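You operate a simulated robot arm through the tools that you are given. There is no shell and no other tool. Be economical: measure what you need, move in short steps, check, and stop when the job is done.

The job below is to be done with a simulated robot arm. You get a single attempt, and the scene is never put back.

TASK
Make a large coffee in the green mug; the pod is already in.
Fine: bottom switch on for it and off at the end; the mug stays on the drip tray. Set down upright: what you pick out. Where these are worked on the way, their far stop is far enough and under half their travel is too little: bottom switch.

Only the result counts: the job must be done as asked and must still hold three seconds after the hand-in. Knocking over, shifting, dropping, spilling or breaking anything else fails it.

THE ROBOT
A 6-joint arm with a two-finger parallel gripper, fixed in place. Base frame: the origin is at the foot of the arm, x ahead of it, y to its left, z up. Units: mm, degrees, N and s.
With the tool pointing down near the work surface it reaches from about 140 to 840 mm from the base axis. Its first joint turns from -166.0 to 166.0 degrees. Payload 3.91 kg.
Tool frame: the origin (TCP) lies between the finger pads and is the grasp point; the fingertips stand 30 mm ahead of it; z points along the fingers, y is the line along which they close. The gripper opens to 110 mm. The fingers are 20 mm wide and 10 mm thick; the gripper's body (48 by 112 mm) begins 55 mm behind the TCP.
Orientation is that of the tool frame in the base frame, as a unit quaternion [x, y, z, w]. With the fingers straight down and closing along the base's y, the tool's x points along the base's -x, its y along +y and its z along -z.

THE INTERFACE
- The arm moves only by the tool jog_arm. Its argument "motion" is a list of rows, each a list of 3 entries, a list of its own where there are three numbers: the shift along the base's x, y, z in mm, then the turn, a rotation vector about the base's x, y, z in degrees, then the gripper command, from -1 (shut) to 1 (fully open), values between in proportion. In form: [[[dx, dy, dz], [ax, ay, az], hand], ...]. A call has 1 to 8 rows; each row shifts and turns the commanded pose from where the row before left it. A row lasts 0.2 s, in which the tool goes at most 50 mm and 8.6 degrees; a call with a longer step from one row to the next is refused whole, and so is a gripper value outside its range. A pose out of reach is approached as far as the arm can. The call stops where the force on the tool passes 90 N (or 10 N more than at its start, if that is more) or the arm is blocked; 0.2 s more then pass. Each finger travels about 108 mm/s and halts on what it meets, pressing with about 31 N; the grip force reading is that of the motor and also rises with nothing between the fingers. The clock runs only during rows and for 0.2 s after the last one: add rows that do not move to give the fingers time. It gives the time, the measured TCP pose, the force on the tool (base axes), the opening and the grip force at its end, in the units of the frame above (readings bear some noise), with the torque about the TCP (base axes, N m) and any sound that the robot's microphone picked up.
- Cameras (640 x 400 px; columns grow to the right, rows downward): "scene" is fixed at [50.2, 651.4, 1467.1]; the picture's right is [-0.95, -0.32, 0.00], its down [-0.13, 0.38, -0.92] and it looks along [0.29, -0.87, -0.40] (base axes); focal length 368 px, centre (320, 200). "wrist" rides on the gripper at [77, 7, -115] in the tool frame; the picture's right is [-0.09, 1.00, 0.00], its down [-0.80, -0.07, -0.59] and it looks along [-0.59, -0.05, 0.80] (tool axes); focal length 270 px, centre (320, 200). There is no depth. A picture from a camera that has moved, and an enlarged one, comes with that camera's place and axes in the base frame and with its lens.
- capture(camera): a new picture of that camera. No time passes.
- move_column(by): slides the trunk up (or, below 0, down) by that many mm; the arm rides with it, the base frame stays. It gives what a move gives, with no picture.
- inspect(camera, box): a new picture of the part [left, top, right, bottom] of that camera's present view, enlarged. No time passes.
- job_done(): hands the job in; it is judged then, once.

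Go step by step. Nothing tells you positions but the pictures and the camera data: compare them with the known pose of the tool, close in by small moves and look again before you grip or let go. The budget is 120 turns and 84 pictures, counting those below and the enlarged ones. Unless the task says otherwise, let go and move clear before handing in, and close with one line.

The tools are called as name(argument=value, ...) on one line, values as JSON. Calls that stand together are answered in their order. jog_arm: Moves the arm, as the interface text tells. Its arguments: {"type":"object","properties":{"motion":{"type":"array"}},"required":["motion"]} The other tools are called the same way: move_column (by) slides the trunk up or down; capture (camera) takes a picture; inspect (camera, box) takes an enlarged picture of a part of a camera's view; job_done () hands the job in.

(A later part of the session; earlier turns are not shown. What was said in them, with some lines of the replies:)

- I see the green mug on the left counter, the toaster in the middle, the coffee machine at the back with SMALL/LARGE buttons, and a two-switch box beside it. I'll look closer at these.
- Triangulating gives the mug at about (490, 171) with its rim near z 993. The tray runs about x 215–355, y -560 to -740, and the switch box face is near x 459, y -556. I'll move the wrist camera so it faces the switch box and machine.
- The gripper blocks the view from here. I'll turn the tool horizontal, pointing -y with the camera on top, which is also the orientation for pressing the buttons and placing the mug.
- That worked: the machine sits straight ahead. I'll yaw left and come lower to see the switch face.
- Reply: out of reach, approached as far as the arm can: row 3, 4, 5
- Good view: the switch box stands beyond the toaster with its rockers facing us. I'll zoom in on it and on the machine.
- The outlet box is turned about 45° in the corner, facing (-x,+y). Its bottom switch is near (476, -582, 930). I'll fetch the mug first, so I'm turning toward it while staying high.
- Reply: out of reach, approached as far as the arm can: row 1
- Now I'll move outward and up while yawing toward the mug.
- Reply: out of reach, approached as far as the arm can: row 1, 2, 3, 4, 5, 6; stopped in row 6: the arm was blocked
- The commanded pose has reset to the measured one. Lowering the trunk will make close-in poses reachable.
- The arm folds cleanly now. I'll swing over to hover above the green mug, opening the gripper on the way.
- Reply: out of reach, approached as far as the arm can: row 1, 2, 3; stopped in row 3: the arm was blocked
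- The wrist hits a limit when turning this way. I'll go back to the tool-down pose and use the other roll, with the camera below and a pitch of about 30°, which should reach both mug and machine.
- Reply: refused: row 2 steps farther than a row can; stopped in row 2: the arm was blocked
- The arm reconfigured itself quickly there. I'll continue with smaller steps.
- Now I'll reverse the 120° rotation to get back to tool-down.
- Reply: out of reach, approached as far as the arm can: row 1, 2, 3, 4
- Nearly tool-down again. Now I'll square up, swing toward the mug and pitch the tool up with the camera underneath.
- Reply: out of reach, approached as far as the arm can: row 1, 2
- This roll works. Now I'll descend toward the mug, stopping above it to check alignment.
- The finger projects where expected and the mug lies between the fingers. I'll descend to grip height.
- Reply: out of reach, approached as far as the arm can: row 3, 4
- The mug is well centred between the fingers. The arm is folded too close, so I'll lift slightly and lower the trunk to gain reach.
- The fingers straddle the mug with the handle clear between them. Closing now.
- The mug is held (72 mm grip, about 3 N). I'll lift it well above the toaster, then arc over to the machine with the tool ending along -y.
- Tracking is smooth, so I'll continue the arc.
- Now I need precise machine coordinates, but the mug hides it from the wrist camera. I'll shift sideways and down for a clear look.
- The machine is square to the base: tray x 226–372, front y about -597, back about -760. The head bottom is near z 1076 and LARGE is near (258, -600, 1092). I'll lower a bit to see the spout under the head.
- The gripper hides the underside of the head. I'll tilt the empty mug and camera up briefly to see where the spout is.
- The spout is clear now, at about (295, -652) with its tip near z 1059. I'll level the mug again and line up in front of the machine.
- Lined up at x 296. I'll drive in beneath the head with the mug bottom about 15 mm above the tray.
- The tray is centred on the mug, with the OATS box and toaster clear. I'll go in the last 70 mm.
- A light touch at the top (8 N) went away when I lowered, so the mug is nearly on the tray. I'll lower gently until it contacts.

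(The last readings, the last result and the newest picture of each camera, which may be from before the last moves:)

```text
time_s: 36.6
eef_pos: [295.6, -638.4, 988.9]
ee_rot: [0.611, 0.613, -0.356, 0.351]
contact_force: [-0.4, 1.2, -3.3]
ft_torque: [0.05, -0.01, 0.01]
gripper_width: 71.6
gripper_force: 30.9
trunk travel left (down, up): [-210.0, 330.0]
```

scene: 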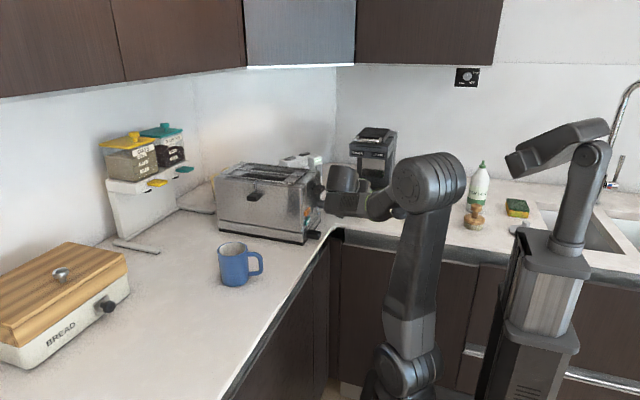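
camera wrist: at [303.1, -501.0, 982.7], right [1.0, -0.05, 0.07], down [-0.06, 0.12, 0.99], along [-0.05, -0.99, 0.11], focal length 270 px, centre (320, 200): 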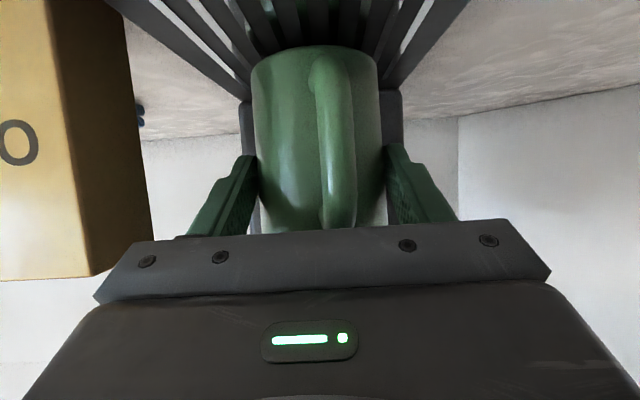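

jog_arm(motion=[[[0, 0, -1.5], [0, 0, 0], -1], [[0, 0, 0], [0, 0, 0], -1]])

jog_arm(motion=[[[0, 0, -1.5], [0, 0, 0], -1], [[0, 0, 0], [0, 0, 0], -1]])

```text
time_s: 37.2
eef_pos: [296.3, -638.8, 987.1]
ee_rot: [0.612, 0.613, -0.356, 0.351]
contact_force: [-0.6, -0.4, -2.2]
ft_torque: [0.07, -0.06, -0.01]
gripper_width: 71.4
gripper_force: 30.9
trunk travel left (down, up): [-210.0, 330.0]
```

```text
time_s: 37.8
eef_pos: [296.5, -638.7, 986.2]
ee_rot: [0.611, 0.613, -0.356, 0.352]
contact_force: [1.4, -1.5, 0.8]
ft_torque: [0.03, -0.08, 0.0]
gripper_width: 71.7
gripper_force: 30.6
trunk travel left (down, up): [-210.0, 330.0]
```

Contact registered. I'll press 1 mm more, release, and check.

jog_arm(motion=[[[0, 0, -1], [0, 0, 0], -1], [[0, 0, 0], [0, 0, 0], 0.6], [[0, 0, 0], [0, 0, 0], 1], [[0, 0, 0], [0, 0, 0], 1]])

capture(camera="wrist")

```text
time_s: 38.8
eef_pos: [295.7, -636.7, 984.4]
ee_rot: [0.611, 0.613, -0.357, 0.352]
contact_force: [0.8, 0.8, -0.4]
ft_torque: [-0.01, 0.0, 0.01]
gripper_width: 109.9
gripper_force: 0.1
trunk travel left (down, up): [-210.0, 330.0]
```

```text
43 pictures are left
camera wrist: at [303.2, -500.7, 974.9], right [1.0, -0.05, 0.07], down [-0.06, 0.12, 0.99], along [-0.05, -0.99, 0.11], focal length 270 px, centre (320, 200)
```

wrist: 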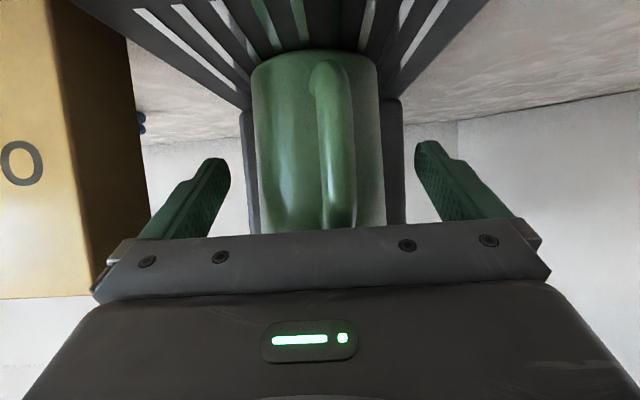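

The mug stands freely on the tray. Backing straight out.

jog_arm(motion=[[[0, 15, 0], [0, 0, 0], 1], [[0, 25, 0], [0, 0, 0], 1], [[0, 35, 0], [0, 0, 0], 1], [[0, 40, 0], [0, 0, 0], 1], [[0, 40, 0], [0, 0, 0], 1], [[0, 30, 10], [0, 0, 0], 1]])

capture(camera="wrist")

```text
time_s: 40.2
eef_pos: [293.9, -454.1, 993.6]
ee_rot: [0.612, 0.612, -0.357, 0.351]
contact_force: [-0.7, 1.0, -0.3]
ft_torque: [0.03, 0.02, 0.02]
gripper_width: 110.0
gripper_force: 0.1
trunk travel left (down, up): [-210.0, 330.0]
```

```text
42 pictures are left
camera wrist: at [301.1, -315.7, 983.9], right [1.0, -0.05, 0.07], down [-0.06, 0.12, 0.99], along [-0.05, -0.99, 0.11], focal length 270 px, centre (320, 200)
```

wrist: 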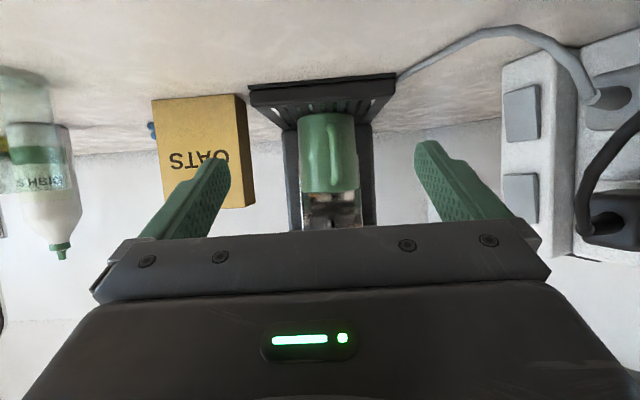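

The mug sits under the spout, and the machine's grey cable goes to the lower socket, so the bottom switch is the right one. I'll look closely at the paddles.

inspect(camera="wrist", box=[480, 40, 640, 270])

```text
1.74 times, centred on (560, 155) of wrist
camera zoom: at [301.1, -315.7, 983.9], right [1.0, -0.05, 0.07], down [-0.06, 0.12, 0.99], along [-0.05, -0.99, 0.11], focal length 470 px, centre (-97, 278)
```

zoom: 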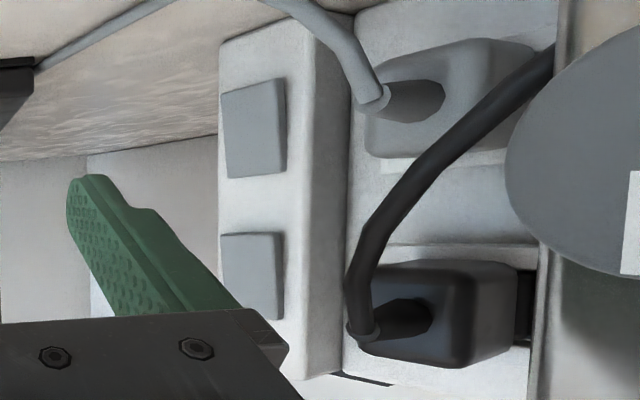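

The paddles are on a face turned about 45°, with the bottom one centred near (465, -562, 950). I'll close the gripper, rise, yaw to az -40° and pitch to 45° to come at it from above, clear of the toaster.

jog_arm(motion=[[[0, 5, 35], [0, 0, 0], -1], [[0, 5, 40], [0, 0, 0], -1], [[0, 0, 40], [0, 0, 8.33], -1], [[10, 0, 30], [0, 0, 8.33], -1], [[15, -5, 20], [0, 0, 8.33], -1], [[15, -10, 0], [0, 0, 8.33], -1], [[15, -10, 0], [0, 0, 8.33], -1], [[15, -10, 0], [0, 0, 8.35], -1]])

jog_arm(motion=[[[10, -5, 0], [4.82, 5.75, 0], -1], [[5, 0, 0], [4.82, 5.75, 0], -1]])

capture(camera="wrist")

capture(camera="scene")

```text
time_s: 42.0
eef_pos: [365.7, -479.0, 1160.8]
ee_rot: [0.295, 0.814, -0.174, 0.469]
contact_force: [-0.7, -0.3, 0.0]
ft_torque: [0.04, 0.0, 0.02]
gripper_width: 0.1
gripper_force: 30.9
trunk travel left (down, up): [-210.0, 330.0]
```

```text
time_s: 42.6
eef_pos: [381.5, -482.7, 1160.0]
ee_rot: [0.315, 0.869, -0.134, 0.358]
contact_force: [0.3, -0.5, 0.7]
ft_torque: [0.03, 0.0, 0.03]
gripper_width: 0.0
gripper_force: 30.6
trunk travel left (down, up): [-210.0, 330.0]
```

```text
40 pictures are left
camera wrist: at [282.6, -391.6, 1186.8], right [0.69, 0.72, 0.05], down [0.07, -0.14, 0.99], along [0.72, -0.68, -0.15], focal length 270 px, centre (320, 200)
```

wrist: 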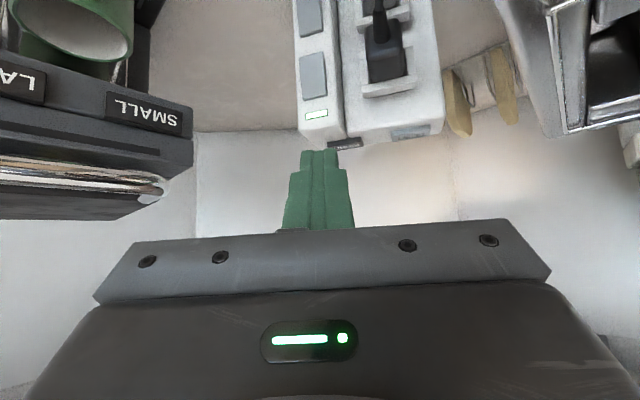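

```text
39 pictures are left
```

scene: 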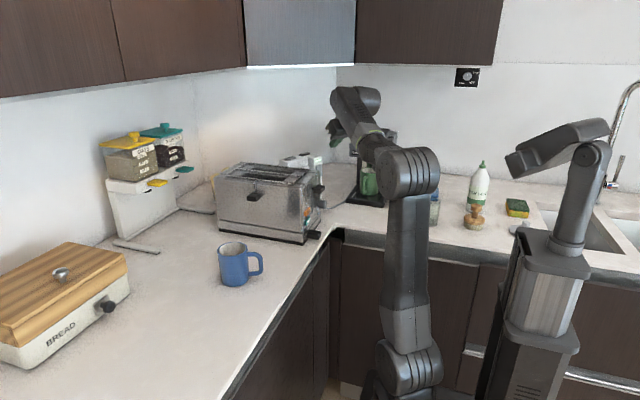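

Two views now agree on the switch column at (462, -561). I'll descend in front of the bottom switch.

jog_arm(motion=[[[4, -5, -35], [0, 0, 0], -1], [[4, -5, -35], [0, 0, 0], -1], [[4, -5, -35], [0, 0, 0], -1], [[0, -3, -35], [0, 0, 0], -1]])

capture(camera="wrist")

inspect(camera="scene", box=[220, 80, 440, 220])

```text
time_s: 43.6
eef_pos: [391.5, -502.5, 1021.0]
ee_rot: [0.314, 0.868, -0.134, 0.359]
contact_force: [0.0, -0.3, 1.1]
ft_torque: [-0.01, 0.01, -0.03]
gripper_width: 0.1
gripper_force: 31.0
trunk travel left (down, up): [-210.0, 330.0]
```

```text
38 pictures are left
camera wrist: at [293.1, -410.0, 1046.4], right [0.69, 0.72, 0.05], down [0.07, -0.14, 0.99], along [0.72, -0.68, -0.15], focal length 270 px, centre (320, 200)
```

wrist: 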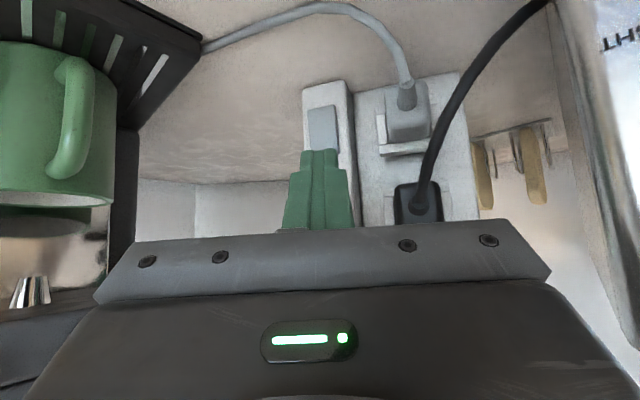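

```text
2.86 times, centred on (330, 150) of scene
camera zoom: at [50.2, 651.4, 1467.1], right [-0.95, -0.32, 0.0], down [-0.13, 0.38, -0.92], along [0.29, -0.87, -0.4], focal length 1052 px, centre (291, 343)
```

zoom: 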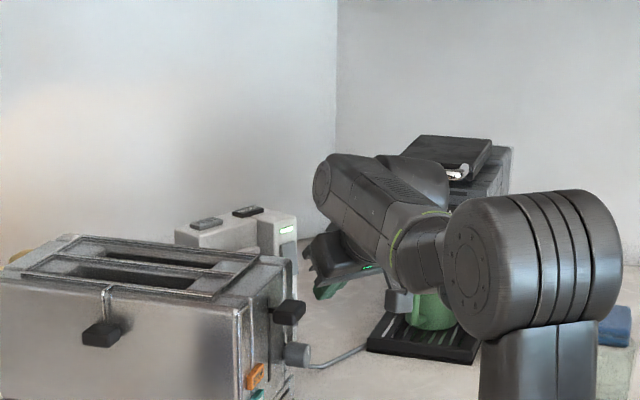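

The bottom paddle centres near z 945. I'll descend to that height and approach slowly.

jog_arm(motion=[[[3, -1, -30], [0, 0, 0], -1], [[3, -1, -32], [0, 0, 0], -1], [[12, -10, 0], [0, 0, 0], -1], [[12, -10, 0], [0, 0, 0], -1], [[0, 0, 0], [0, 0, 0], -1]])

capture(camera="wrist")

```text
time_s: 44.8
eef_pos: [422.2, -524.2, 957.5]
ee_rot: [0.316, 0.868, -0.135, 0.358]
contact_force: [-0.2, 0.1, -0.2]
ft_torque: [0.01, 0.01, 0.0]
gripper_width: 0.3
gripper_force: 30.7
trunk travel left (down, up): [-210.0, 330.0]
```

```text
36 pictures are left
camera wrist: at [323.9, -432.0, 983.8], right [0.69, 0.72, 0.05], down [0.07, -0.14, 0.99], along [0.72, -0.68, -0.15], focal length 270 px, centre (320, 200)
```

wrist: 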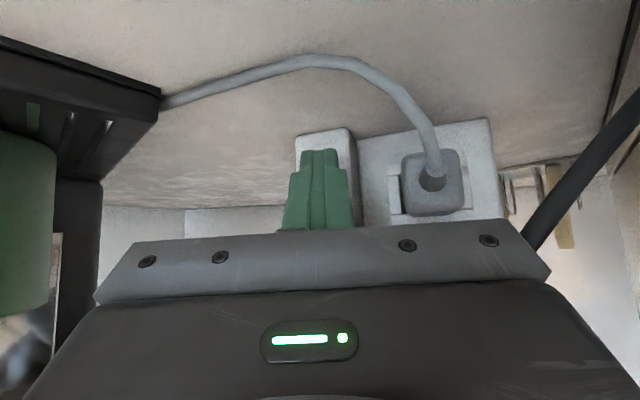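

Lateral alignment is good. I'll push in small steps and watch the force.

jog_arm(motion=[[[6.1, -5.1, 0], [0, 0, 0], -1], [[6.1, -5.1, 0], [0, 0, 0], -1], [[3.1, -2.6, 0], [0, 0, 0], -1]])

jog_arm(motion=[[[2.3, -1.9, 0], [0, 0, 0], -1], [[0, 0, 0], [0, 0, 0], -1]])

jog_arm(motion=[[[2.3, -1.9, 0], [0, 0, 0], -1], [[0, 0, 0], [0, 0, 0], -1]])

```text
time_s: 45.6
eef_pos: [435.4, -534.6, 958.2]
ee_rot: [0.314, 0.869, -0.134, 0.358]
contact_force: [-19.7, 15.1, -7.8]
ft_torque: [-1.58, -1.4, 1.3]
gripper_width: 0.1
gripper_force: 31.0
trunk travel left (down, up): [-210.0, 330.0]
```

```text
time_s: 46.2
eef_pos: [437.5, -535.9, 959.9]
ee_rot: [0.314, 0.869, -0.134, 0.359]
contact_force: [-27.4, 20.5, -10.6]
ft_torque: [-2.18, -2.03, 1.77]
gripper_width: 0.0
gripper_force: 30.9
trunk travel left (down, up): [-210.0, 330.0]
```

```text
time_s: 46.8
eef_pos: [439.4, -538.0, 961.2]
ee_rot: [0.316, 0.867, -0.136, 0.36]
contact_force: [-33.3, 26.2, -10.9]
ft_torque: [-2.64, -2.51, 2.15]
gripper_width: 0.1
gripper_force: 31.3
trunk travel left (down, up): [-210.0, 330.0]
```

The force vector shows the contact is the gripper body's right side against the upper plug, not the switch. I'll back off at once.

jog_arm(motion=[[[-7.7, 6.4, 0], [0, 0, 0], -1], [[-15, 12.5, 0], [0, 0, 0], -1], [[-20, 16, 0], [0, 0, 0], -1], [[-8, 5, 0], [0, 0, 0], -1]])

capture(camera="wrist")

inspect(camera="scene", box=[220, 110, 400, 240])

```text
time_s: 47.8
eef_pos: [392.6, -499.3, 957.2]
ee_rot: [0.315, 0.868, -0.135, 0.36]
contact_force: [0.4, -0.5, 0.1]
ft_torque: [-0.05, -0.01, -0.03]
gripper_width: 0.1
gripper_force: 31.3
trunk travel left (down, up): [-210.0, 330.0]
```

```text
35 pictures are left
camera wrist: at [293.3, -407.2, 983.3], right [0.69, 0.72, 0.05], down [0.07, -0.14, 0.99], along [0.72, -0.68, -0.15], focal length 270 px, centre (320, 200)
```

wrist: 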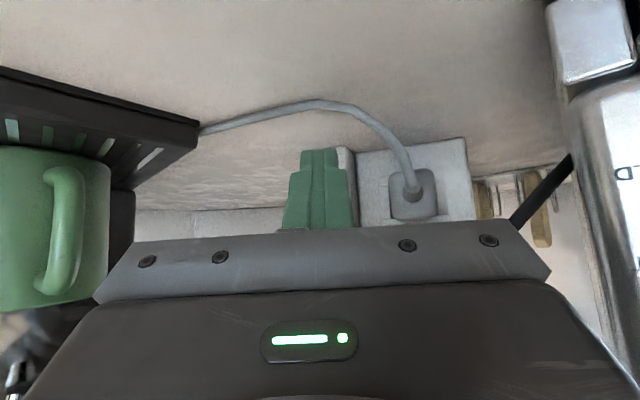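

```text
3.08 times, centred on (310, 175) of scene
camera zoom: at [50.2, 651.4, 1467.1], right [-0.95, -0.32, 0.0], down [-0.13, 0.38, -0.92], along [0.29, -0.87, -0.4], focal length 1133 px, centre (351, 277)
```

zoom: 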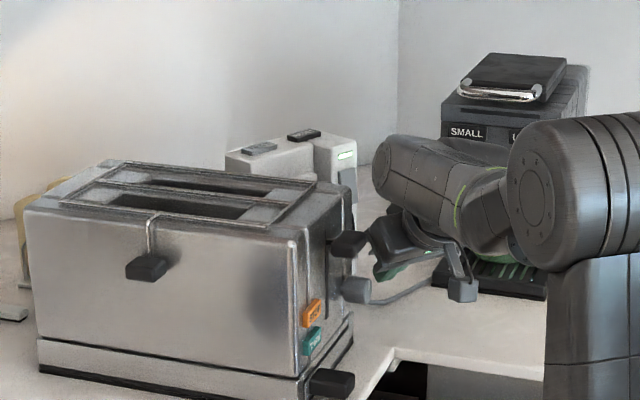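

Nothing appears displaced. I'll raise and roll the gripper by 90° so only its narrow 48 mm side spans sideways, with the camera toward the machine side.

jog_arm(motion=[[[-5, 5, 40], [0, 0, 0], -1], [[-5, 5, 40], [0, 0, 0], -1], [[0, 0, 40], [0, 0, 0], -1], [[0, 0, 0], [-4.402, 3.747, 5.8], -1], [[0, 0, 0], [-4.402, 3.747, 5.8], -1], [[0, 0, 0], [-4.402, 3.747, 5.8], -1], [[0, 0, 0], [-4.402, 3.747, 5.8], -1], [[0, 0, 0], [-4.402, 3.747, 5.8], -1]])

jog_arm(motion=[[[0, 0, 0], [-4.402, 3.747, 5.8], -1], [[0, 0, 0], [-4.402, 3.747, 5.8], -1], [[0, 0, 0], [-4.402, 3.747, 5.8], -1], [[0, 0, 0], [-4.402, 3.747, 5.8], -1], [[0, 0, 0], [-4.402, 3.747, 5.8], -1], [[0, 0, 0], [-4.402, 3.747, 5.8], -1]])

capture(camera="wrist")

```text
time_s: 49.6
eef_pos: [382.7, -489.5, 1076.7]
ee_rot: [-0.009, 0.924, -0.251, 0.289]
contact_force: [-0.3, 0.3, 0.2]
ft_torque: [-0.02, 0.03, 0.0]
gripper_width: 0.0
gripper_force: 31.1
trunk travel left (down, up): [-210.0, 330.0]
```

```text
time_s: 51.0
eef_pos: [382.4, -488.7, 1077.6]
ee_rot: [-0.392, 0.837, -0.348, 0.158]
contact_force: [0.0, 0.3, 0.1]
ft_torque: [0.01, -0.02, 0.02]
gripper_width: 0.0
gripper_force: 31.3
trunk travel left (down, up): [-210.0, 330.0]
```

```text
33 pictures are left
camera wrist: at [267.6, -493.5, 1154.4], right [-0.49, 0.51, -0.7], down [0.23, 0.86, 0.46], along [0.84, 0.07, -0.54], focal length 270 px, centre (320, 200)
```

wrist: 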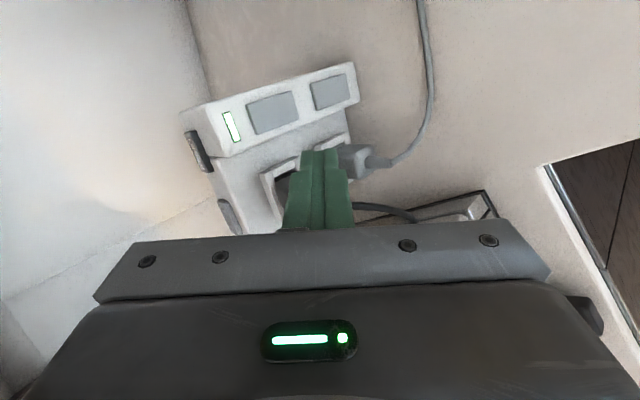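

Great side view. Recomputing from the LED edges, the face normal is nearer az 155° (push az about -25°), and my -40° is close enough. I'll pitch to 30° and descend in front of the bottom paddle.

jog_arm(motion=[[[0, 0, 0], [-4.82, -5.75, 0], -1], [[0, 0, 0], [-4.82, -5.75, 0], -1], [[6, -6, -35], [0, 0, 0], -1], [[6, -6, -35], [0, 0, 0], -1], [[6, -6, -35], [0, 0, 0], -1], [[4, -4, -21], [0, 0, 0], -1], [[0, 0, 0], [0, 0, 0], -1]])

capture(camera="wrist")

capture(camera="scene")

```text
time_s: 52.6
eef_pos: [401.8, -511.8, 950.0]
ee_rot: [-0.368, 0.785, -0.453, 0.208]
contact_force: [-0.5, 0.3, 0.2]
ft_torque: [0.03, -0.01, 0.0]
gripper_width: 0.0
gripper_force: 31.2
trunk travel left (down, up): [-210.0, 330.0]
```

```text
32 pictures are left
camera wrist: at [274.9, -504.5, 1002.1], right [-0.33, 0.38, -0.86], down [0.15, 0.92, 0.35], along [0.93, -0.01, -0.36], focal length 270 px, centre (320, 200)
```

wrist: 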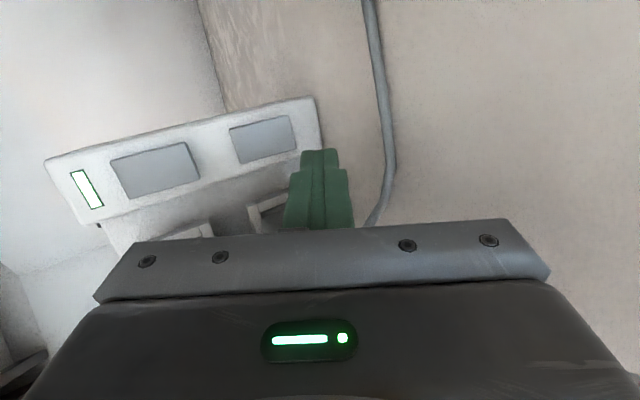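

```text
31 pictures are left
```

scene: 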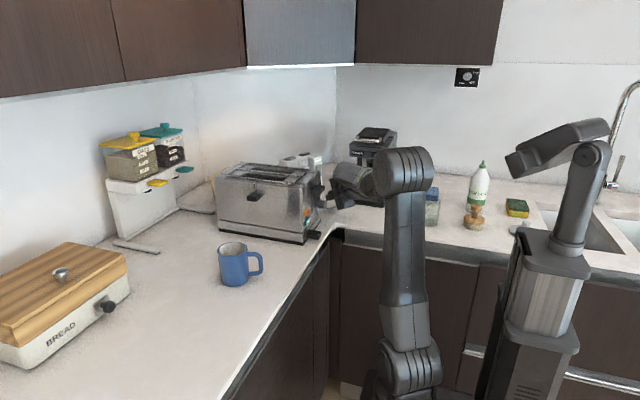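

The paddle measures (466, -563, 951), matching. I'll push forward in steps.

jog_arm(motion=[[[10, -8.4, 0], [0, 0, 0], -1], [[10, -8.4, 0], [0, 0, 0], -1], [[7.7, -6.4, 0], [0, 0, 0], -1], [[0, 0, 0], [0, 0, 0], -1]])

capture(camera="wrist")

```text
time_s: 53.6
eef_pos: [431.5, -535.1, 952.2]
ee_rot: [-0.368, 0.785, -0.454, 0.208]
contact_force: [-0.2, -0.4, 0.8]
ft_torque: [0.03, -0.02, 0.01]
gripper_width: 0.0
gripper_force: 30.8
trunk travel left (down, up): [-210.0, 330.0]
```

```text
30 pictures are left
camera wrist: at [303.8, -527.9, 1003.5], right [-0.33, 0.38, -0.86], down [0.15, 0.92, 0.35], along [0.93, -0.01, -0.36], focal length 270 px, centre (320, 200)
```

wrist: 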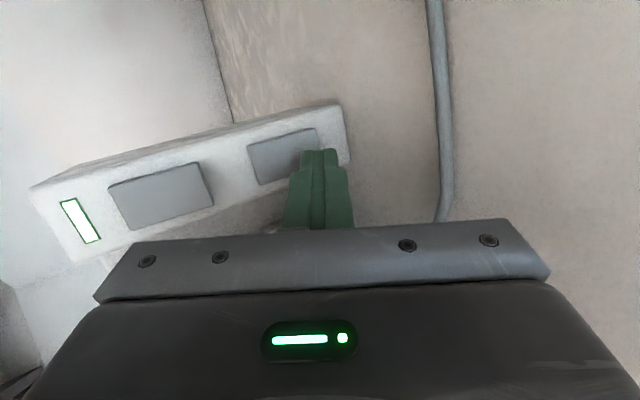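

jog_arm(motion=[[[4.6, -3.9, 0], [0, 0, 0], -1], [[3, -2.6, 0], [0, 0, 0], -1], [[0, 0, 0], [0, 0, 0], -1]])

jog_arm(motion=[[[2.3, -1.9, 0], [0, 0, 0], -1], [[0, 0, 0], [0, 0, 0], -1]])

jog_arm(motion=[[[2.3, -1.9, 0], [0, 0, 0], -1], [[0, 0, 0], [0, 0, 0], -1]])

capture(camera="wrist")

```text
time_s: 54.4
eef_pos: [438.6, -542.1, 951.6]
ee_rot: [-0.368, 0.785, -0.454, 0.208]
contact_force: [-4.5, 3.8, -2.9]
ft_torque: [0.06, 0.13, 0.06]
gripper_width: 0.0
gripper_force: 30.7
trunk travel left (down, up): [-210.0, 330.0]
```

```text
time_s: 55.0
eef_pos: [438.2, -541.4, 951.1]
ee_rot: [-0.369, 0.784, -0.453, 0.209]
contact_force: [-22.2, 21.3, -10.6]
ft_torque: [0.27, 0.44, 0.34]
gripper_width: 0.0
gripper_force: 30.4
trunk travel left (down, up): [-210.0, 330.0]
```

```text
time_s: 55.6
eef_pos: [438.9, -541.9, 951.2]
ee_rot: [-0.368, 0.785, -0.452, 0.209]
contact_force: [-47.3, 35.3, -13.1]
ft_torque: [0.45, 0.77, 0.43]
gripper_width: 0.0
gripper_force: 31.0
trunk travel left (down, up): [-210.0, 330.0]
```

```text
29 pictures are left
camera wrist: at [311.1, -535.4, 1003.3], right [-0.33, 0.39, -0.86], down [0.15, 0.92, 0.36], along [0.93, -0.01, -0.36], focal length 270 px, centre (320, 200)
```

wrist: 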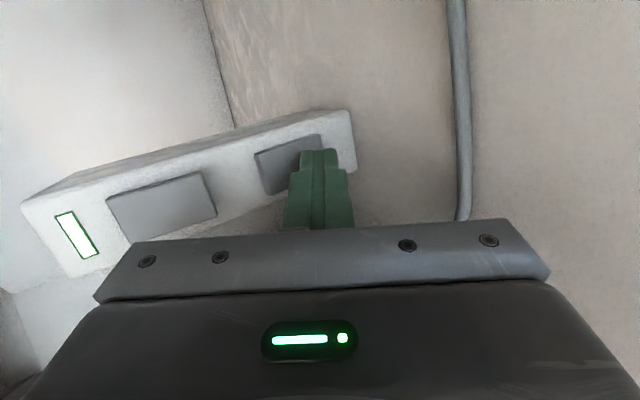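

inspect(camera="wrist", box=[20, 90, 380, 280])

```text
1.78 times, centred on (200, 185) of wrist
camera zoom: at [311.1, -535.4, 1003.3], right [-0.33, 0.39, -0.86], down [0.15, 0.92, 0.36], along [0.93, -0.01, -0.36], focal length 480 px, centre (533, 227)
```

zoom: 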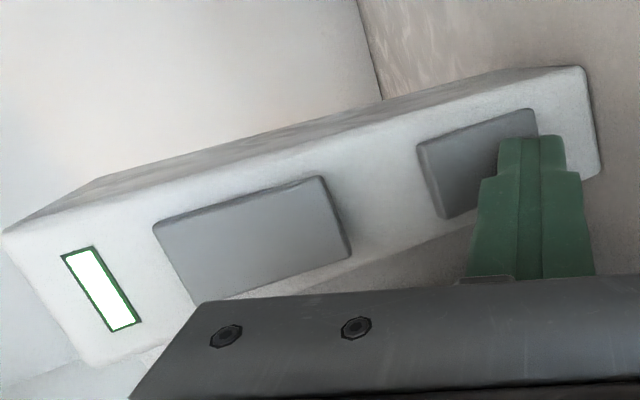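

The paddle is a rocker and its lower end is now pressed in, unlike the upper switch. I'll back off and see whether it stays.

jog_arm(motion=[[[-6, 5, 0], [0, 0, 0], -1], [[-12, 10, 0], [0, 0, 0], -1], [[-14, 11.5, 0], [0, 0, 0], -1], [[-10, 8, 0], [0, 0, 0], -1]])

inspect(camera="wrist", box=[20, 70, 380, 260])

```text
time_s: 56.6
eef_pos: [400.4, -511.2, 952.6]
ee_rot: [-0.368, 0.784, -0.455, 0.209]
contact_force: [0.2, -0.9, -1.5]
ft_torque: [0.01, -0.01, 0.0]
gripper_width: 0.2
gripper_force: 31.3
trunk travel left (down, up): [-210.0, 330.0]
```

```text
1.78 times, centred on (200, 165) of wrist
camera zoom: at [272.9, -503.5, 1003.5], right [-0.33, 0.38, -0.86], down [0.15, 0.92, 0.35], along [0.93, -0.01, -0.36], focal length 480 px, centre (533, 262)
```

zoom: 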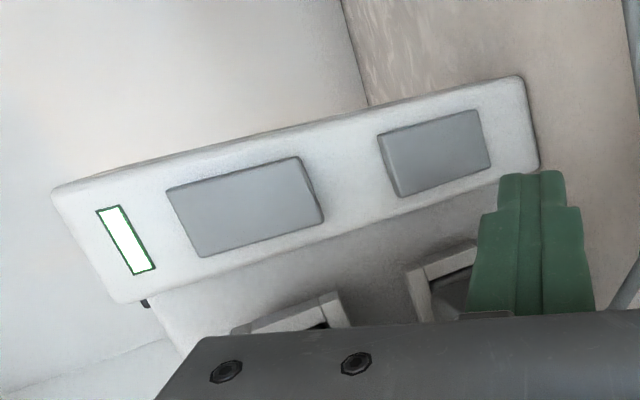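

The rocker stays flipped, so it's on. Next I'll go to the LARGE button: rise, yaw to -y, and stop in front of it.

jog_arm(motion=[[[-8, 12, 38], [0, 0, 0], -1], [[-8, 12, 38], [0, 0, 0], -1], [[-8, 12, 38], [0, 0, 0], -1], [[-8, 8, 34], [0, 0, 0], -1], [[-18, 0, 0], [0, 0, -8.33], -1], [[-18, 0, 0], [0, 0, -8.33], -1], [[-18, 0, 0], [0, 0, -8.33], -1], [[-18, 0, 0], [0, 0, -8.33], -1]])

jog_arm(motion=[[[-18, -5, 0], [0, 0, -8.33], -1], [[-18, -8, 0], [0, 0, -8.33], -1], [[0, -10, 0], [0, 0, 0], -1], [[0, 0, 0], [0, 0, 0], -1]])

capture(camera="wrist")

capture(camera="scene")

```text
time_s: 58.4
eef_pos: [298.0, -466.6, 1098.8]
ee_rot: [-0.128, 0.856, -0.495, 0.07]
contact_force: [0.5, 0.2, 0.3]
ft_torque: [-0.01, -0.03, -0.02]
gripper_width: 0.3
gripper_force: 30.6
trunk travel left (down, up): [-210.0, 330.0]
```

```text
time_s: 59.4
eef_pos: [261.2, -488.3, 1099.9]
ee_rot: [-0.001, 0.866, -0.499, -0.003]
contact_force: [0.4, 0.8, 0.6]
ft_torque: [-0.01, -0.01, 0.02]
gripper_width: 0.0
gripper_force: 30.7
trunk travel left (down, up): [-210.0, 330.0]
```

```text
26 pictures are left
camera wrist: at [185.7, -386.5, 1151.5], right [0.08, 0.5, -0.86], down [0.8, 0.48, 0.35], along [0.59, -0.72, -0.36], focal length 270 px, centre (320, 200)
```

wrist: 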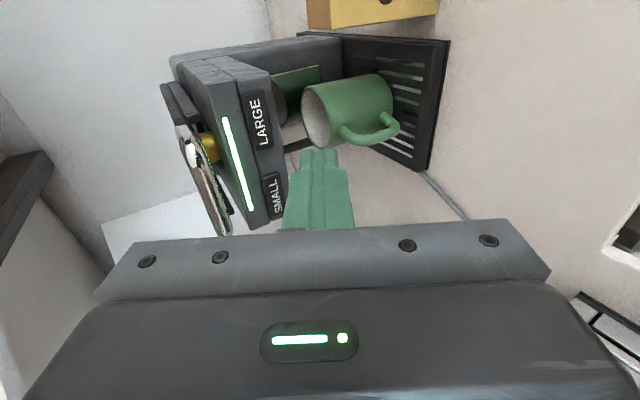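

```text
25 pictures are left
```

scene: 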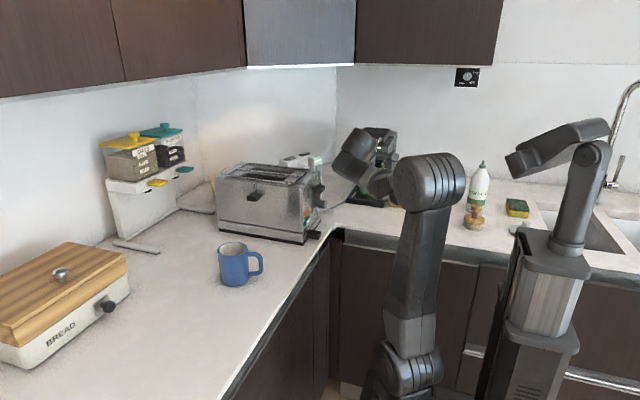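

The machine's indicator strip now glows, so it has power. LARGE measures (258, -600, 1093), and I'm lined up to press it.

jog_arm(motion=[[[-2, -20, 0], [0, 0, 0], -1], [[-1, -20, 0], [0, 0, 0], -1], [[0, -20, 0], [0, 0, 0], -1], [[0, -10, 0], [0, 0, 0], -1], [[0, 0, 0], [0, 0, 0], -1]])

capture(camera="wrist")

```text
time_s: 60.6
eef_pos: [258.3, -558.2, 1098.5]
ee_rot: [-0.002, 0.867, -0.499, -0.003]
contact_force: [-0.2, -0.3, 0.5]
ft_torque: [-0.01, 0.0, 0.0]
gripper_width: 0.1
gripper_force: 30.7
trunk travel left (down, up): [-210.0, 330.0]
```

```text
24 pictures are left
camera wrist: at [181.4, -457.4, 1150.4], right [0.08, 0.5, -0.86], down [0.8, 0.48, 0.35], along [0.59, -0.72, -0.36], focal length 270 px, centre (320, 200)
```

wrist: 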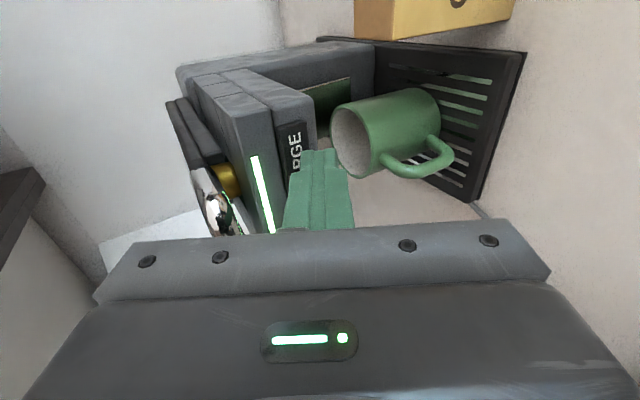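

jog_arm(motion=[[[-2, -6, 0], [0, 0, 0], -1], [[0, -4, 0], [0, 0, 0], -1], [[0, 0, 0], [0, 0, 0], -1]])

jog_arm(motion=[[[0, -3, 0], [0, 0, 0], -1], [[0, 0, 0], [0, 0, 0], -1]])

inspect(camera="wrist", box=[200, 60, 440, 240])

```text
time_s: 61.4
eef_pos: [255.9, -567.8, 1098.8]
ee_rot: [-0.002, 0.866, -0.499, -0.002]
contact_force: [0.4, 5.8, -1.2]
ft_torque: [0.03, -0.01, 0.03]
gripper_width: 0.2
gripper_force: 31.2
trunk travel left (down, up): [-210.0, 330.0]
heard: click
```

```text
time_s: 62.0
eef_pos: [256.1, -571.5, 1099.9]
ee_rot: [-0.002, 0.866, -0.5, -0.003]
contact_force: [-4.2, 15.5, -4.7]
ft_torque: [0.24, 0.01, -0.11]
gripper_width: 0.0
gripper_force: 31.1
trunk travel left (down, up): [-210.0, 330.0]
```

```text
2.22 times, centred on (320, 150) of wrist
camera zoom: at [178.7, -468.2, 1151.8], right [0.08, 0.5, -0.86], down [0.8, 0.48, 0.35], along [0.59, -0.72, -0.36], focal length 601 px, centre (320, 311)
```

zoom: 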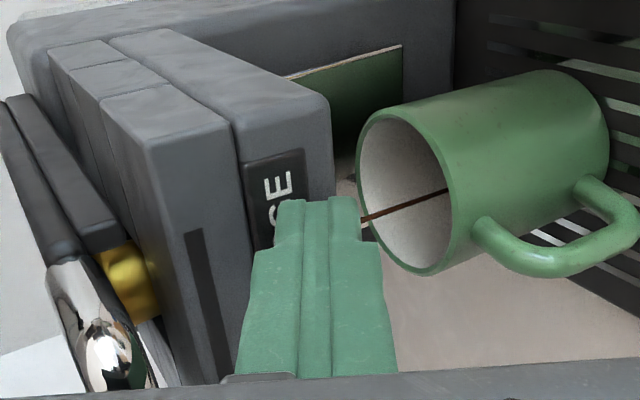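

Click heard, and a coffee stream is running into the mug. I'll release the button and back away to watch.

jog_arm(motion=[[[0, 10, 0], [0, 0, 0], -1], [[0, 20, 0], [0, 0, 0], -1], [[0, 30, 0], [0, 0, 0], -1], [[0, 20, 0], [0, 0, 0], -1], [[0, 0, 0], [0, 0, 0], -1], [[0, 0, 0], [0, 0, 0], -1]])

capture(camera="wrist")

```text
time_s: 63.4
eef_pos: [256.7, -491.8, 1101.3]
ee_rot: [-0.002, 0.866, -0.499, -0.003]
contact_force: [0.0, -0.1, -0.2]
ft_torque: [0.04, 0.03, -0.02]
gripper_width: 0.0
gripper_force: 30.7
trunk travel left (down, up): [-210.0, 330.0]
```

```text
22 pictures are left
camera wrist: at [179.5, -390.1, 1151.4], right [0.08, 0.5, -0.86], down [0.8, 0.48, 0.35], along [0.59, -0.72, -0.36], focal length 270 px, centre (320, 200)
```

wrist: 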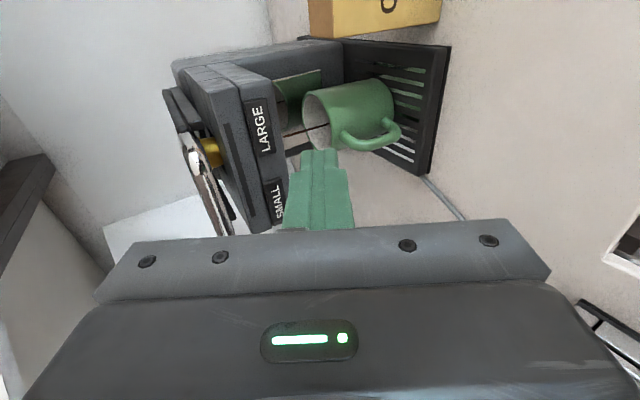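

Coffee is flowing. I'll wait in place.

jog_arm(motion=[[[0, 0, 0], [0, 0, 0], -1], [[0, 0, 0], [0, 0, 0], -1], [[0, 0, 0], [0, 0, 0], -1], [[0, 0, 0], [0, 0, 0], -1], [[0, 0, 0], [0, 0, 0], -1], [[0, 0, 0], [0, 0, 0], -1], [[0, 0, 0], [0, 0, 0], -1], [[0, 0, 0], [0, 0, 0], -1]])

jog_arm(motion=[[[0, 0, 0], [0, 0, 0], -1], [[0, 0, 0], [0, 0, 0], -1], [[0, 0, 0], [0, 0, 0], -1], [[0, 0, 0], [0, 0, 0], -1], [[0, 0, 0], [0, 0, 0], -1], [[0, 0, 0], [0, 0, 0], -1], [[0, 0, 0], [0, 0, 0], -1], [[0, 0, 0], [0, 0, 0], -1]])

jog_arm(motion=[[[0, 0, 0], [0, 0, 0], -1], [[0, 0, 0], [0, 0, 0], -1], [[0, 0, 0], [0, 0, 0], -1], [[0, 0, 0], [0, 0, 0], -1], [[0, 0, 0], [0, 0, 0], -1], [[0, 0, 0], [0, 0, 0], -1], [[0, 0, 0], [0, 0, 0], -1], [[0, 0, 0], [0, 0, 0], -1]])

inspect(camera="wrist", box=[160, 30, 460, 230])

```text
time_s: 65.2
eef_pos: [255.5, -492.6, 1100.5]
ee_rot: [-0.002, 0.867, -0.499, -0.003]
contact_force: [0.6, 0.2, -0.8]
ft_torque: [0.02, 0.02, -0.01]
gripper_width: 0.0
gripper_force: 30.8
trunk travel left (down, up): [-210.0, 330.0]
```

```text
time_s: 67.0
eef_pos: [255.5, -492.7, 1100.8]
ee_rot: [-0.002, 0.866, -0.499, -0.003]
contact_force: [-0.4, 0.0, 0.6]
ft_torque: [0.05, 0.01, 0.04]
gripper_width: 0.0
gripper_force: 30.5
trunk travel left (down, up): [-210.0, 330.0]
```

```text
time_s: 68.8
eef_pos: [255.0, -493.2, 1100.3]
ee_rot: [-0.003, 0.867, -0.499, -0.003]
contact_force: [0.1, 0.3, -1.0]
ft_torque: [0.01, -0.02, -0.01]
gripper_width: 0.1
gripper_force: 30.9
trunk travel left (down, up): [-210.0, 330.0]
```

```text
2.00 times, centred on (310, 130) of wrist
camera zoom: at [179.4, -390.2, 1151.5], right [0.08, 0.5, -0.86], down [0.8, 0.48, 0.35], along [0.59, -0.72, -0.36], focal length 541 px, centre (340, 340)
```

zoom: 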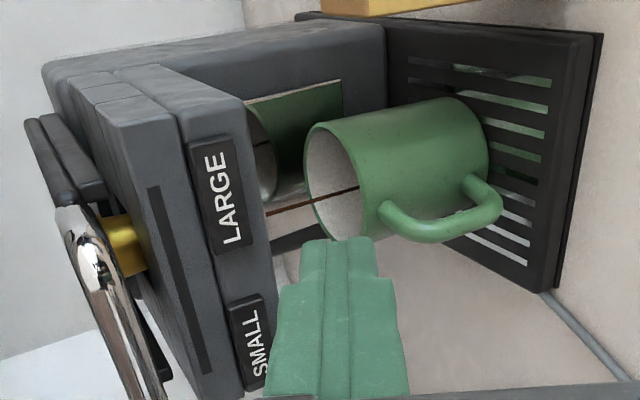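

Still brewing, so I'll keep waiting.

jog_arm(motion=[[[0, 0, 0], [0, 0, 0], -1], [[0, 0, 0], [0, 0, 0], -1], [[0, 0, 0], [0, 0, 0], -1], [[0, 0, 0], [0, 0, 0], -1], [[0, 0, 0], [0, 0, 0], -1], [[0, 0, 0], [0, 0, 0], -1], [[0, 0, 0], [0, 0, 0], -1], [[0, 0, 0], [0, 0, 0], -1]])

jog_arm(motion=[[[0, 0, 0], [0, 0, 0], -1], [[0, 0, 0], [0, 0, 0], -1], [[0, 0, 0], [0, 0, 0], -1], [[0, 0, 0], [0, 0, 0], -1], [[0, 0, 0], [0, 0, 0], -1], [[0, 0, 0], [0, 0, 0], -1], [[0, 0, 0], [0, 0, 0], -1], [[0, 0, 0], [0, 0, 0], -1]])

jog_arm(motion=[[[0, 0, 0], [0, 0, 0], -1], [[0, 0, 0], [0, 0, 0], -1], [[0, 0, 0], [0, 0, 0], -1], [[0, 0, 0], [0, 0, 0], -1], [[0, 0, 0], [0, 0, 0], -1], [[0, 0, 0], [0, 0, 0], -1], [[0, 0, 0], [0, 0, 0], -1], [[0, 0, 0], [0, 0, 0], -1]])

jog_arm(motion=[[[0, 0, 0], [0, 0, 0], -1], [[0, 0, 0], [0, 0, 0], -1], [[0, 0, 0], [0, 0, 0], -1], [[0, 0, 0], [0, 0, 0], -1], [[0, 0, 0], [0, 0, 0], -1], [[0, 0, 0], [0, 0, 0], -1], [[0, 0, 0], [0, 0, 0], -1], [[0, 0, 0], [0, 0, 0], -1]])

inspect(camera="wrist", box=[160, 30, 460, 230])

```text
time_s: 70.6
eef_pos: [256.1, -492.2, 1098.9]
ee_rot: [-0.001, 0.866, -0.5, -0.003]
contact_force: [0.1, 0.1, 0.6]
ft_torque: [0.0, 0.01, -0.01]
gripper_width: 0.2
gripper_force: 31.2
trunk travel left (down, up): [-210.0, 330.0]
```

```text
time_s: 72.4
eef_pos: [256.4, -492.6, 1098.4]
ee_rot: [-0.001, 0.866, -0.5, -0.003]
contact_force: [-0.1, -0.1, -0.4]
ft_torque: [0.03, 0.01, 0.02]
gripper_width: 0.0
gripper_force: 30.8
trunk travel left (down, up): [-210.0, 330.0]
```

```text
time_s: 74.2
eef_pos: [255.8, -492.1, 1099.6]
ee_rot: [-0.002, 0.866, -0.499, -0.003]
contact_force: [0.0, -0.3, -1.0]
ft_torque: [0.0, 0.01, -0.01]
gripper_width: 0.0
gripper_force: 30.9
trunk travel left (down, up): [-210.0, 330.0]
```

```text
time_s: 76.0
eef_pos: [256.5, -493.6, 1099.3]
ee_rot: [-0.003, 0.866, -0.499, -0.004]
contact_force: [0.1, 0.0, -0.5]
ft_torque: [-0.01, 0.05, -0.04]
gripper_width: 0.0
gripper_force: 31.5
trunk travel left (down, up): [-210.0, 330.0]
```

```text
2.00 times, centred on (310, 130) of wrist
camera zoom: at [179.4, -390.2, 1151.5], right [0.08, 0.5, -0.86], down [0.8, 0.48, 0.35], along [0.59, -0.72, -0.36], focal length 541 px, centre (340, 340)
```

zoom: 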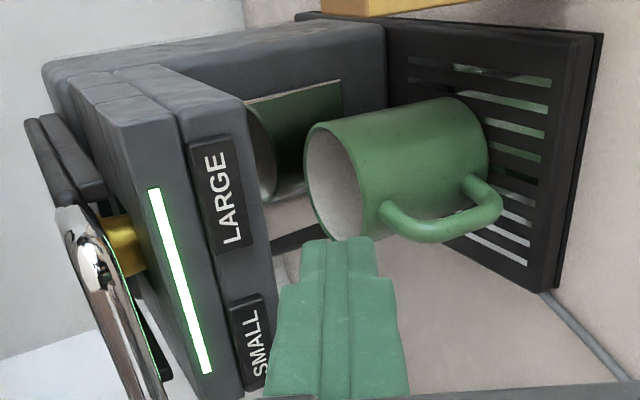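

The stream has stopped and the indicator is lit again, so the large coffee is done. Now I'll return to the switch to press the upper end of the bottom rocker.

jog_arm(motion=[[[6, 15, 0], [0, 0, 0], -1], [[17, 8, 0], [0, 0, 8.33], -1], [[17, 5, 0], [0, 0, 8.33], -1], [[17, 0, 0], [0, 0, 8.33], -1], [[17, 0, 0], [0, 0, 8.33], -1], [[17, 0, 0], [0, 0, 8.33], -1], [[17, 0, 0], [0, 0, 8.33], -1], [[8, -10, -25], [0, 0, 0], -1]])

jog_arm(motion=[[[9, -13, -35], [0, 0, 0], -1], [[9, -13, -35], [0, 0, 0], -1], [[8, -13, -33], [0, 0, 0], -1], [[0, 0, 0], [0, 0, 0], -1]])

capture(camera="wrist")

```text
time_s: 77.8
eef_pos: [371.4, -474.8, 1074.2]
ee_rot: [-0.369, 0.784, -0.453, 0.209]
contact_force: [-0.5, -0.1, 0.2]
ft_torque: [-0.02, -0.01, -0.01]
gripper_width: 0.1
gripper_force: 31.4
trunk travel left (down, up): [-210.0, 330.0]
```

```text
time_s: 78.8
eef_pos: [399.3, -514.0, 971.0]
ee_rot: [-0.369, 0.785, -0.453, 0.208]
contact_force: [0.2, -1.2, -0.4]
ft_torque: [-0.01, -0.01, -0.02]
gripper_width: 0.0
gripper_force: 31.0
trunk travel left (down, up): [-210.0, 330.0]
```

```text
19 pictures are left
camera wrist: at [272.2, -507.2, 1022.3], right [-0.33, 0.38, -0.86], down [0.15, 0.92, 0.35], along [0.93, -0.01, -0.36], focal length 270 px, centre (320, 200)
```

wrist: 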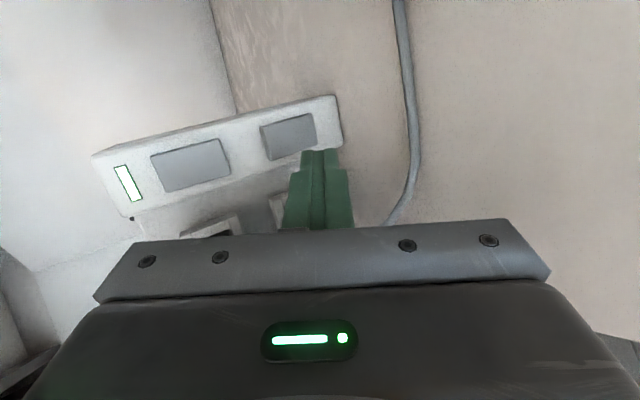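

The paddle spans z 930–970 and my contact line is at z 965, its upper end. Pushing in.

jog_arm(motion=[[[10, -8.4, -1], [0, 0, 0], -1], [[10, -8.4, 0], [0, 0, 0], -1], [[9, -7, 0], [0, 0, 0], -1], [[4, -3.4, 0], [0, 0, 0], -1], [[0, 0, 0], [0, 0, 0], -1]])

inspect(camera="wrist", box=[20, 70, 380, 260])

```text
time_s: 80.0
eef_pos: [432.2, -540.8, 970.4]
ee_rot: [-0.368, 0.785, -0.453, 0.208]
contact_force: [0.3, -0.3, 0.1]
ft_torque: [-0.03, 0.03, -0.02]
gripper_width: 0.2
gripper_force: 30.3
trunk travel left (down, up): [-210.0, 330.0]
```

```text
1.78 times, centred on (200, 165) of wrist
camera zoom: at [304.7, -533.8, 1022.4], right [-0.33, 0.38, -0.86], down [0.15, 0.92, 0.35], along [0.93, -0.01, -0.36], focal length 480 px, centre (533, 262)
```

zoom: 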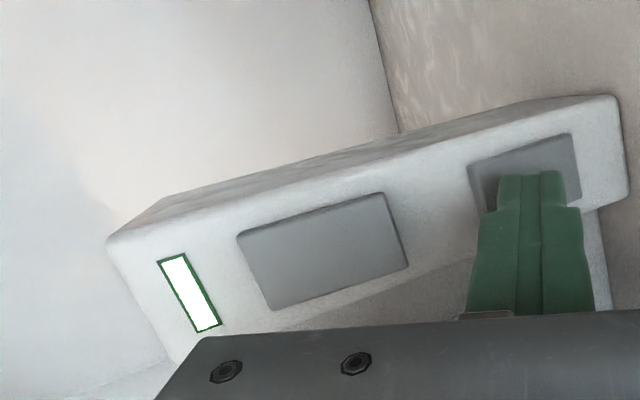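

jog_arm(motion=[[[3, -2.6, 0], [0, 0, 0], -1], [[2.3, -1.9, 0], [0, 0, 0], -1], [[0, 0, 0], [0, 0, 0], -1]])

jog_arm(motion=[[[2.3, -1.9, 0], [0, 0, 0], -1], [[0, 0, 0], [0, 0, 0], -1]])

jog_arm(motion=[[[2.3, -1.9, 0], [0, 0, 0], -1], [[0, 0, 0], [0, 0, 0], -1]])

inspect(camera="wrist", box=[20, 70, 380, 260])

```text
time_s: 80.8
eef_pos: [437.6, -543.6, 971.2]
ee_rot: [-0.368, 0.785, -0.453, 0.208]
contact_force: [-0.5, -0.2, -1.3]
ft_torque: [0.0, 0.02, 0.0]
gripper_width: 0.1
gripper_force: 31.1
trunk travel left (down, up): [-210.0, 330.0]
```

```text
time_s: 81.4
eef_pos: [437.0, -545.9, 970.8]
ee_rot: [-0.368, 0.785, -0.453, 0.208]
contact_force: [-13.8, 15.2, -1.5]
ft_torque: [0.14, 0.15, 0.25]
gripper_width: 0.0
gripper_force: 31.2
trunk travel left (down, up): [-210.0, 330.0]
```

```text
time_s: 82.0
eef_pos: [438.3, -545.8, 971.3]
ee_rot: [-0.367, 0.785, -0.453, 0.209]
contact_force: [-39.0, 35.4, -10.0]
ft_torque: [0.38, 0.58, 0.48]
gripper_width: 0.0
gripper_force: 31.2
trunk travel left (down, up): [-210.0, 330.0]
```

```text
1.78 times, centred on (200, 165) of wrist
camera zoom: at [310.6, -539.3, 1023.2], right [-0.33, 0.39, -0.86], down [0.15, 0.92, 0.36], along [0.93, -0.01, -0.36], focal length 480 px, centre (533, 262)
```

zoom: 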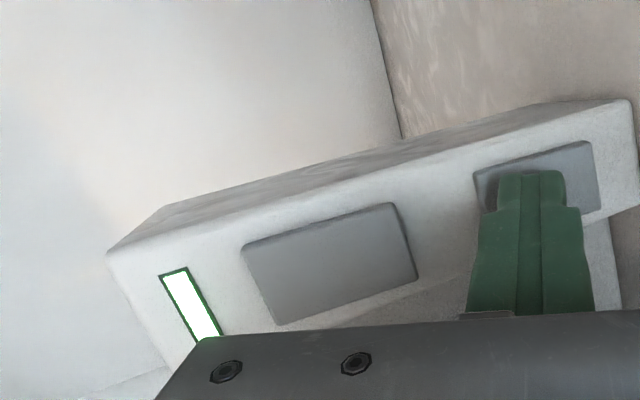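

jog_arm(motion=[[[-6, 5, 0], [0, 0, 0], -1], [[-12, 10, 0], [0, 0, 0], -1], [[-14, 11.5, 0], [0, 0, 0], -1], [[-10, 8, 0], [0, 0, 0], -1]])

inspect(camera="wrist", box=[60, 70, 380, 240])

```text
time_s: 83.0
eef_pos: [399.5, -514.7, 971.2]
ee_rot: [-0.368, 0.784, -0.454, 0.209]
contact_force: [-0.1, -0.2, -0.3]
ft_torque: [0.05, 0.01, 0.02]
gripper_width: 0.0
gripper_force: 30.7
trunk travel left (down, up): [-210.0, 330.0]
```

```text
2.00 times, centred on (220, 155) of wrist
camera zoom: at [271.8, -507.7, 1023.2], right [-0.33, 0.38, -0.86], down [0.15, 0.92, 0.35], along [0.93, -0.01, -0.36], focal length 541 px, centre (520, 290)
```

zoom: 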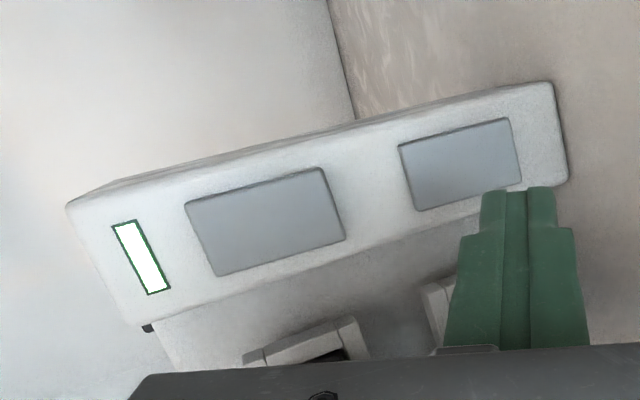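

The rocker is back to its original state, matching the upper one. I'll retreat and confirm the machine's indicator is off and the mug is in place.

jog_arm(motion=[[[-8, 12, 38], [0, 0, 0], -1], [[-8, 12, 38], [0, 0, 0], -1], [[-8, 12, 38], [0, 0, 0], -1], [[-16, 5, 34], [0, 0, -8.33], -1], [[-18, 0, 20], [0, 0, -8.33], -1], [[-18, 0, 0], [0, 0, -8.33], -1], [[-18, 0, 0], [0, 0, -8.33], -1], [[-18, 0, 0], [0, 0, -8.33], -1]])

capture(camera="wrist")

capture(camera="scene")

```text
time_s: 84.8
eef_pos: [289.1, -473.5, 1139.3]
ee_rot: [-0.065, 0.863, -0.499, 0.034]
contact_force: [0.7, -0.8, -0.3]
ft_torque: [-0.01, 0.01, 0.01]
gripper_width: 0.0
gripper_force: 31.2
trunk travel left (down, up): [-210.0, 330.0]
```

```text
15 pictures are left
camera wrist: at [198.5, -383.6, 1190.3], right [0.01, 0.51, -0.86], down [0.73, 0.59, 0.35], along [0.69, -0.63, -0.36], focal length 270 px, centre (320, 200)
```

wrist: 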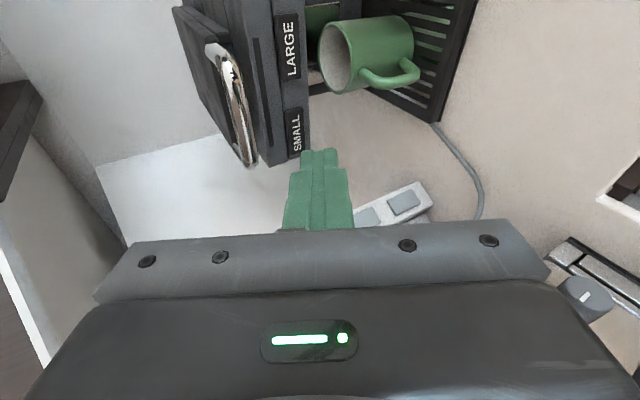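

```text
14 pictures are left
```

scene: 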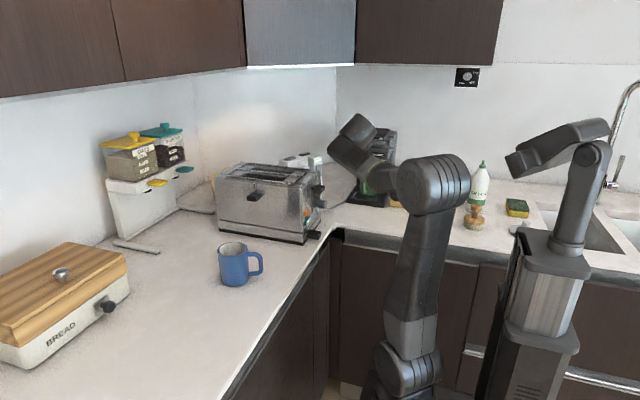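

The indicator strip is dark, the bottom switch is off, and the green mug stands upright under the spout with the arm clear. Handing in.

job_done()

```text
The job is handed in.
```

I made the large coffee in the green mug, which is still upright on the drip tray. The bottom switch went on for the brew and is now off, and the arm is clear. While reaching for the switch, the gripper briefly pressed against something beside it, most likely the upper plug, at about 40 N. I backed off, and nothing looked displaced in the pictures.
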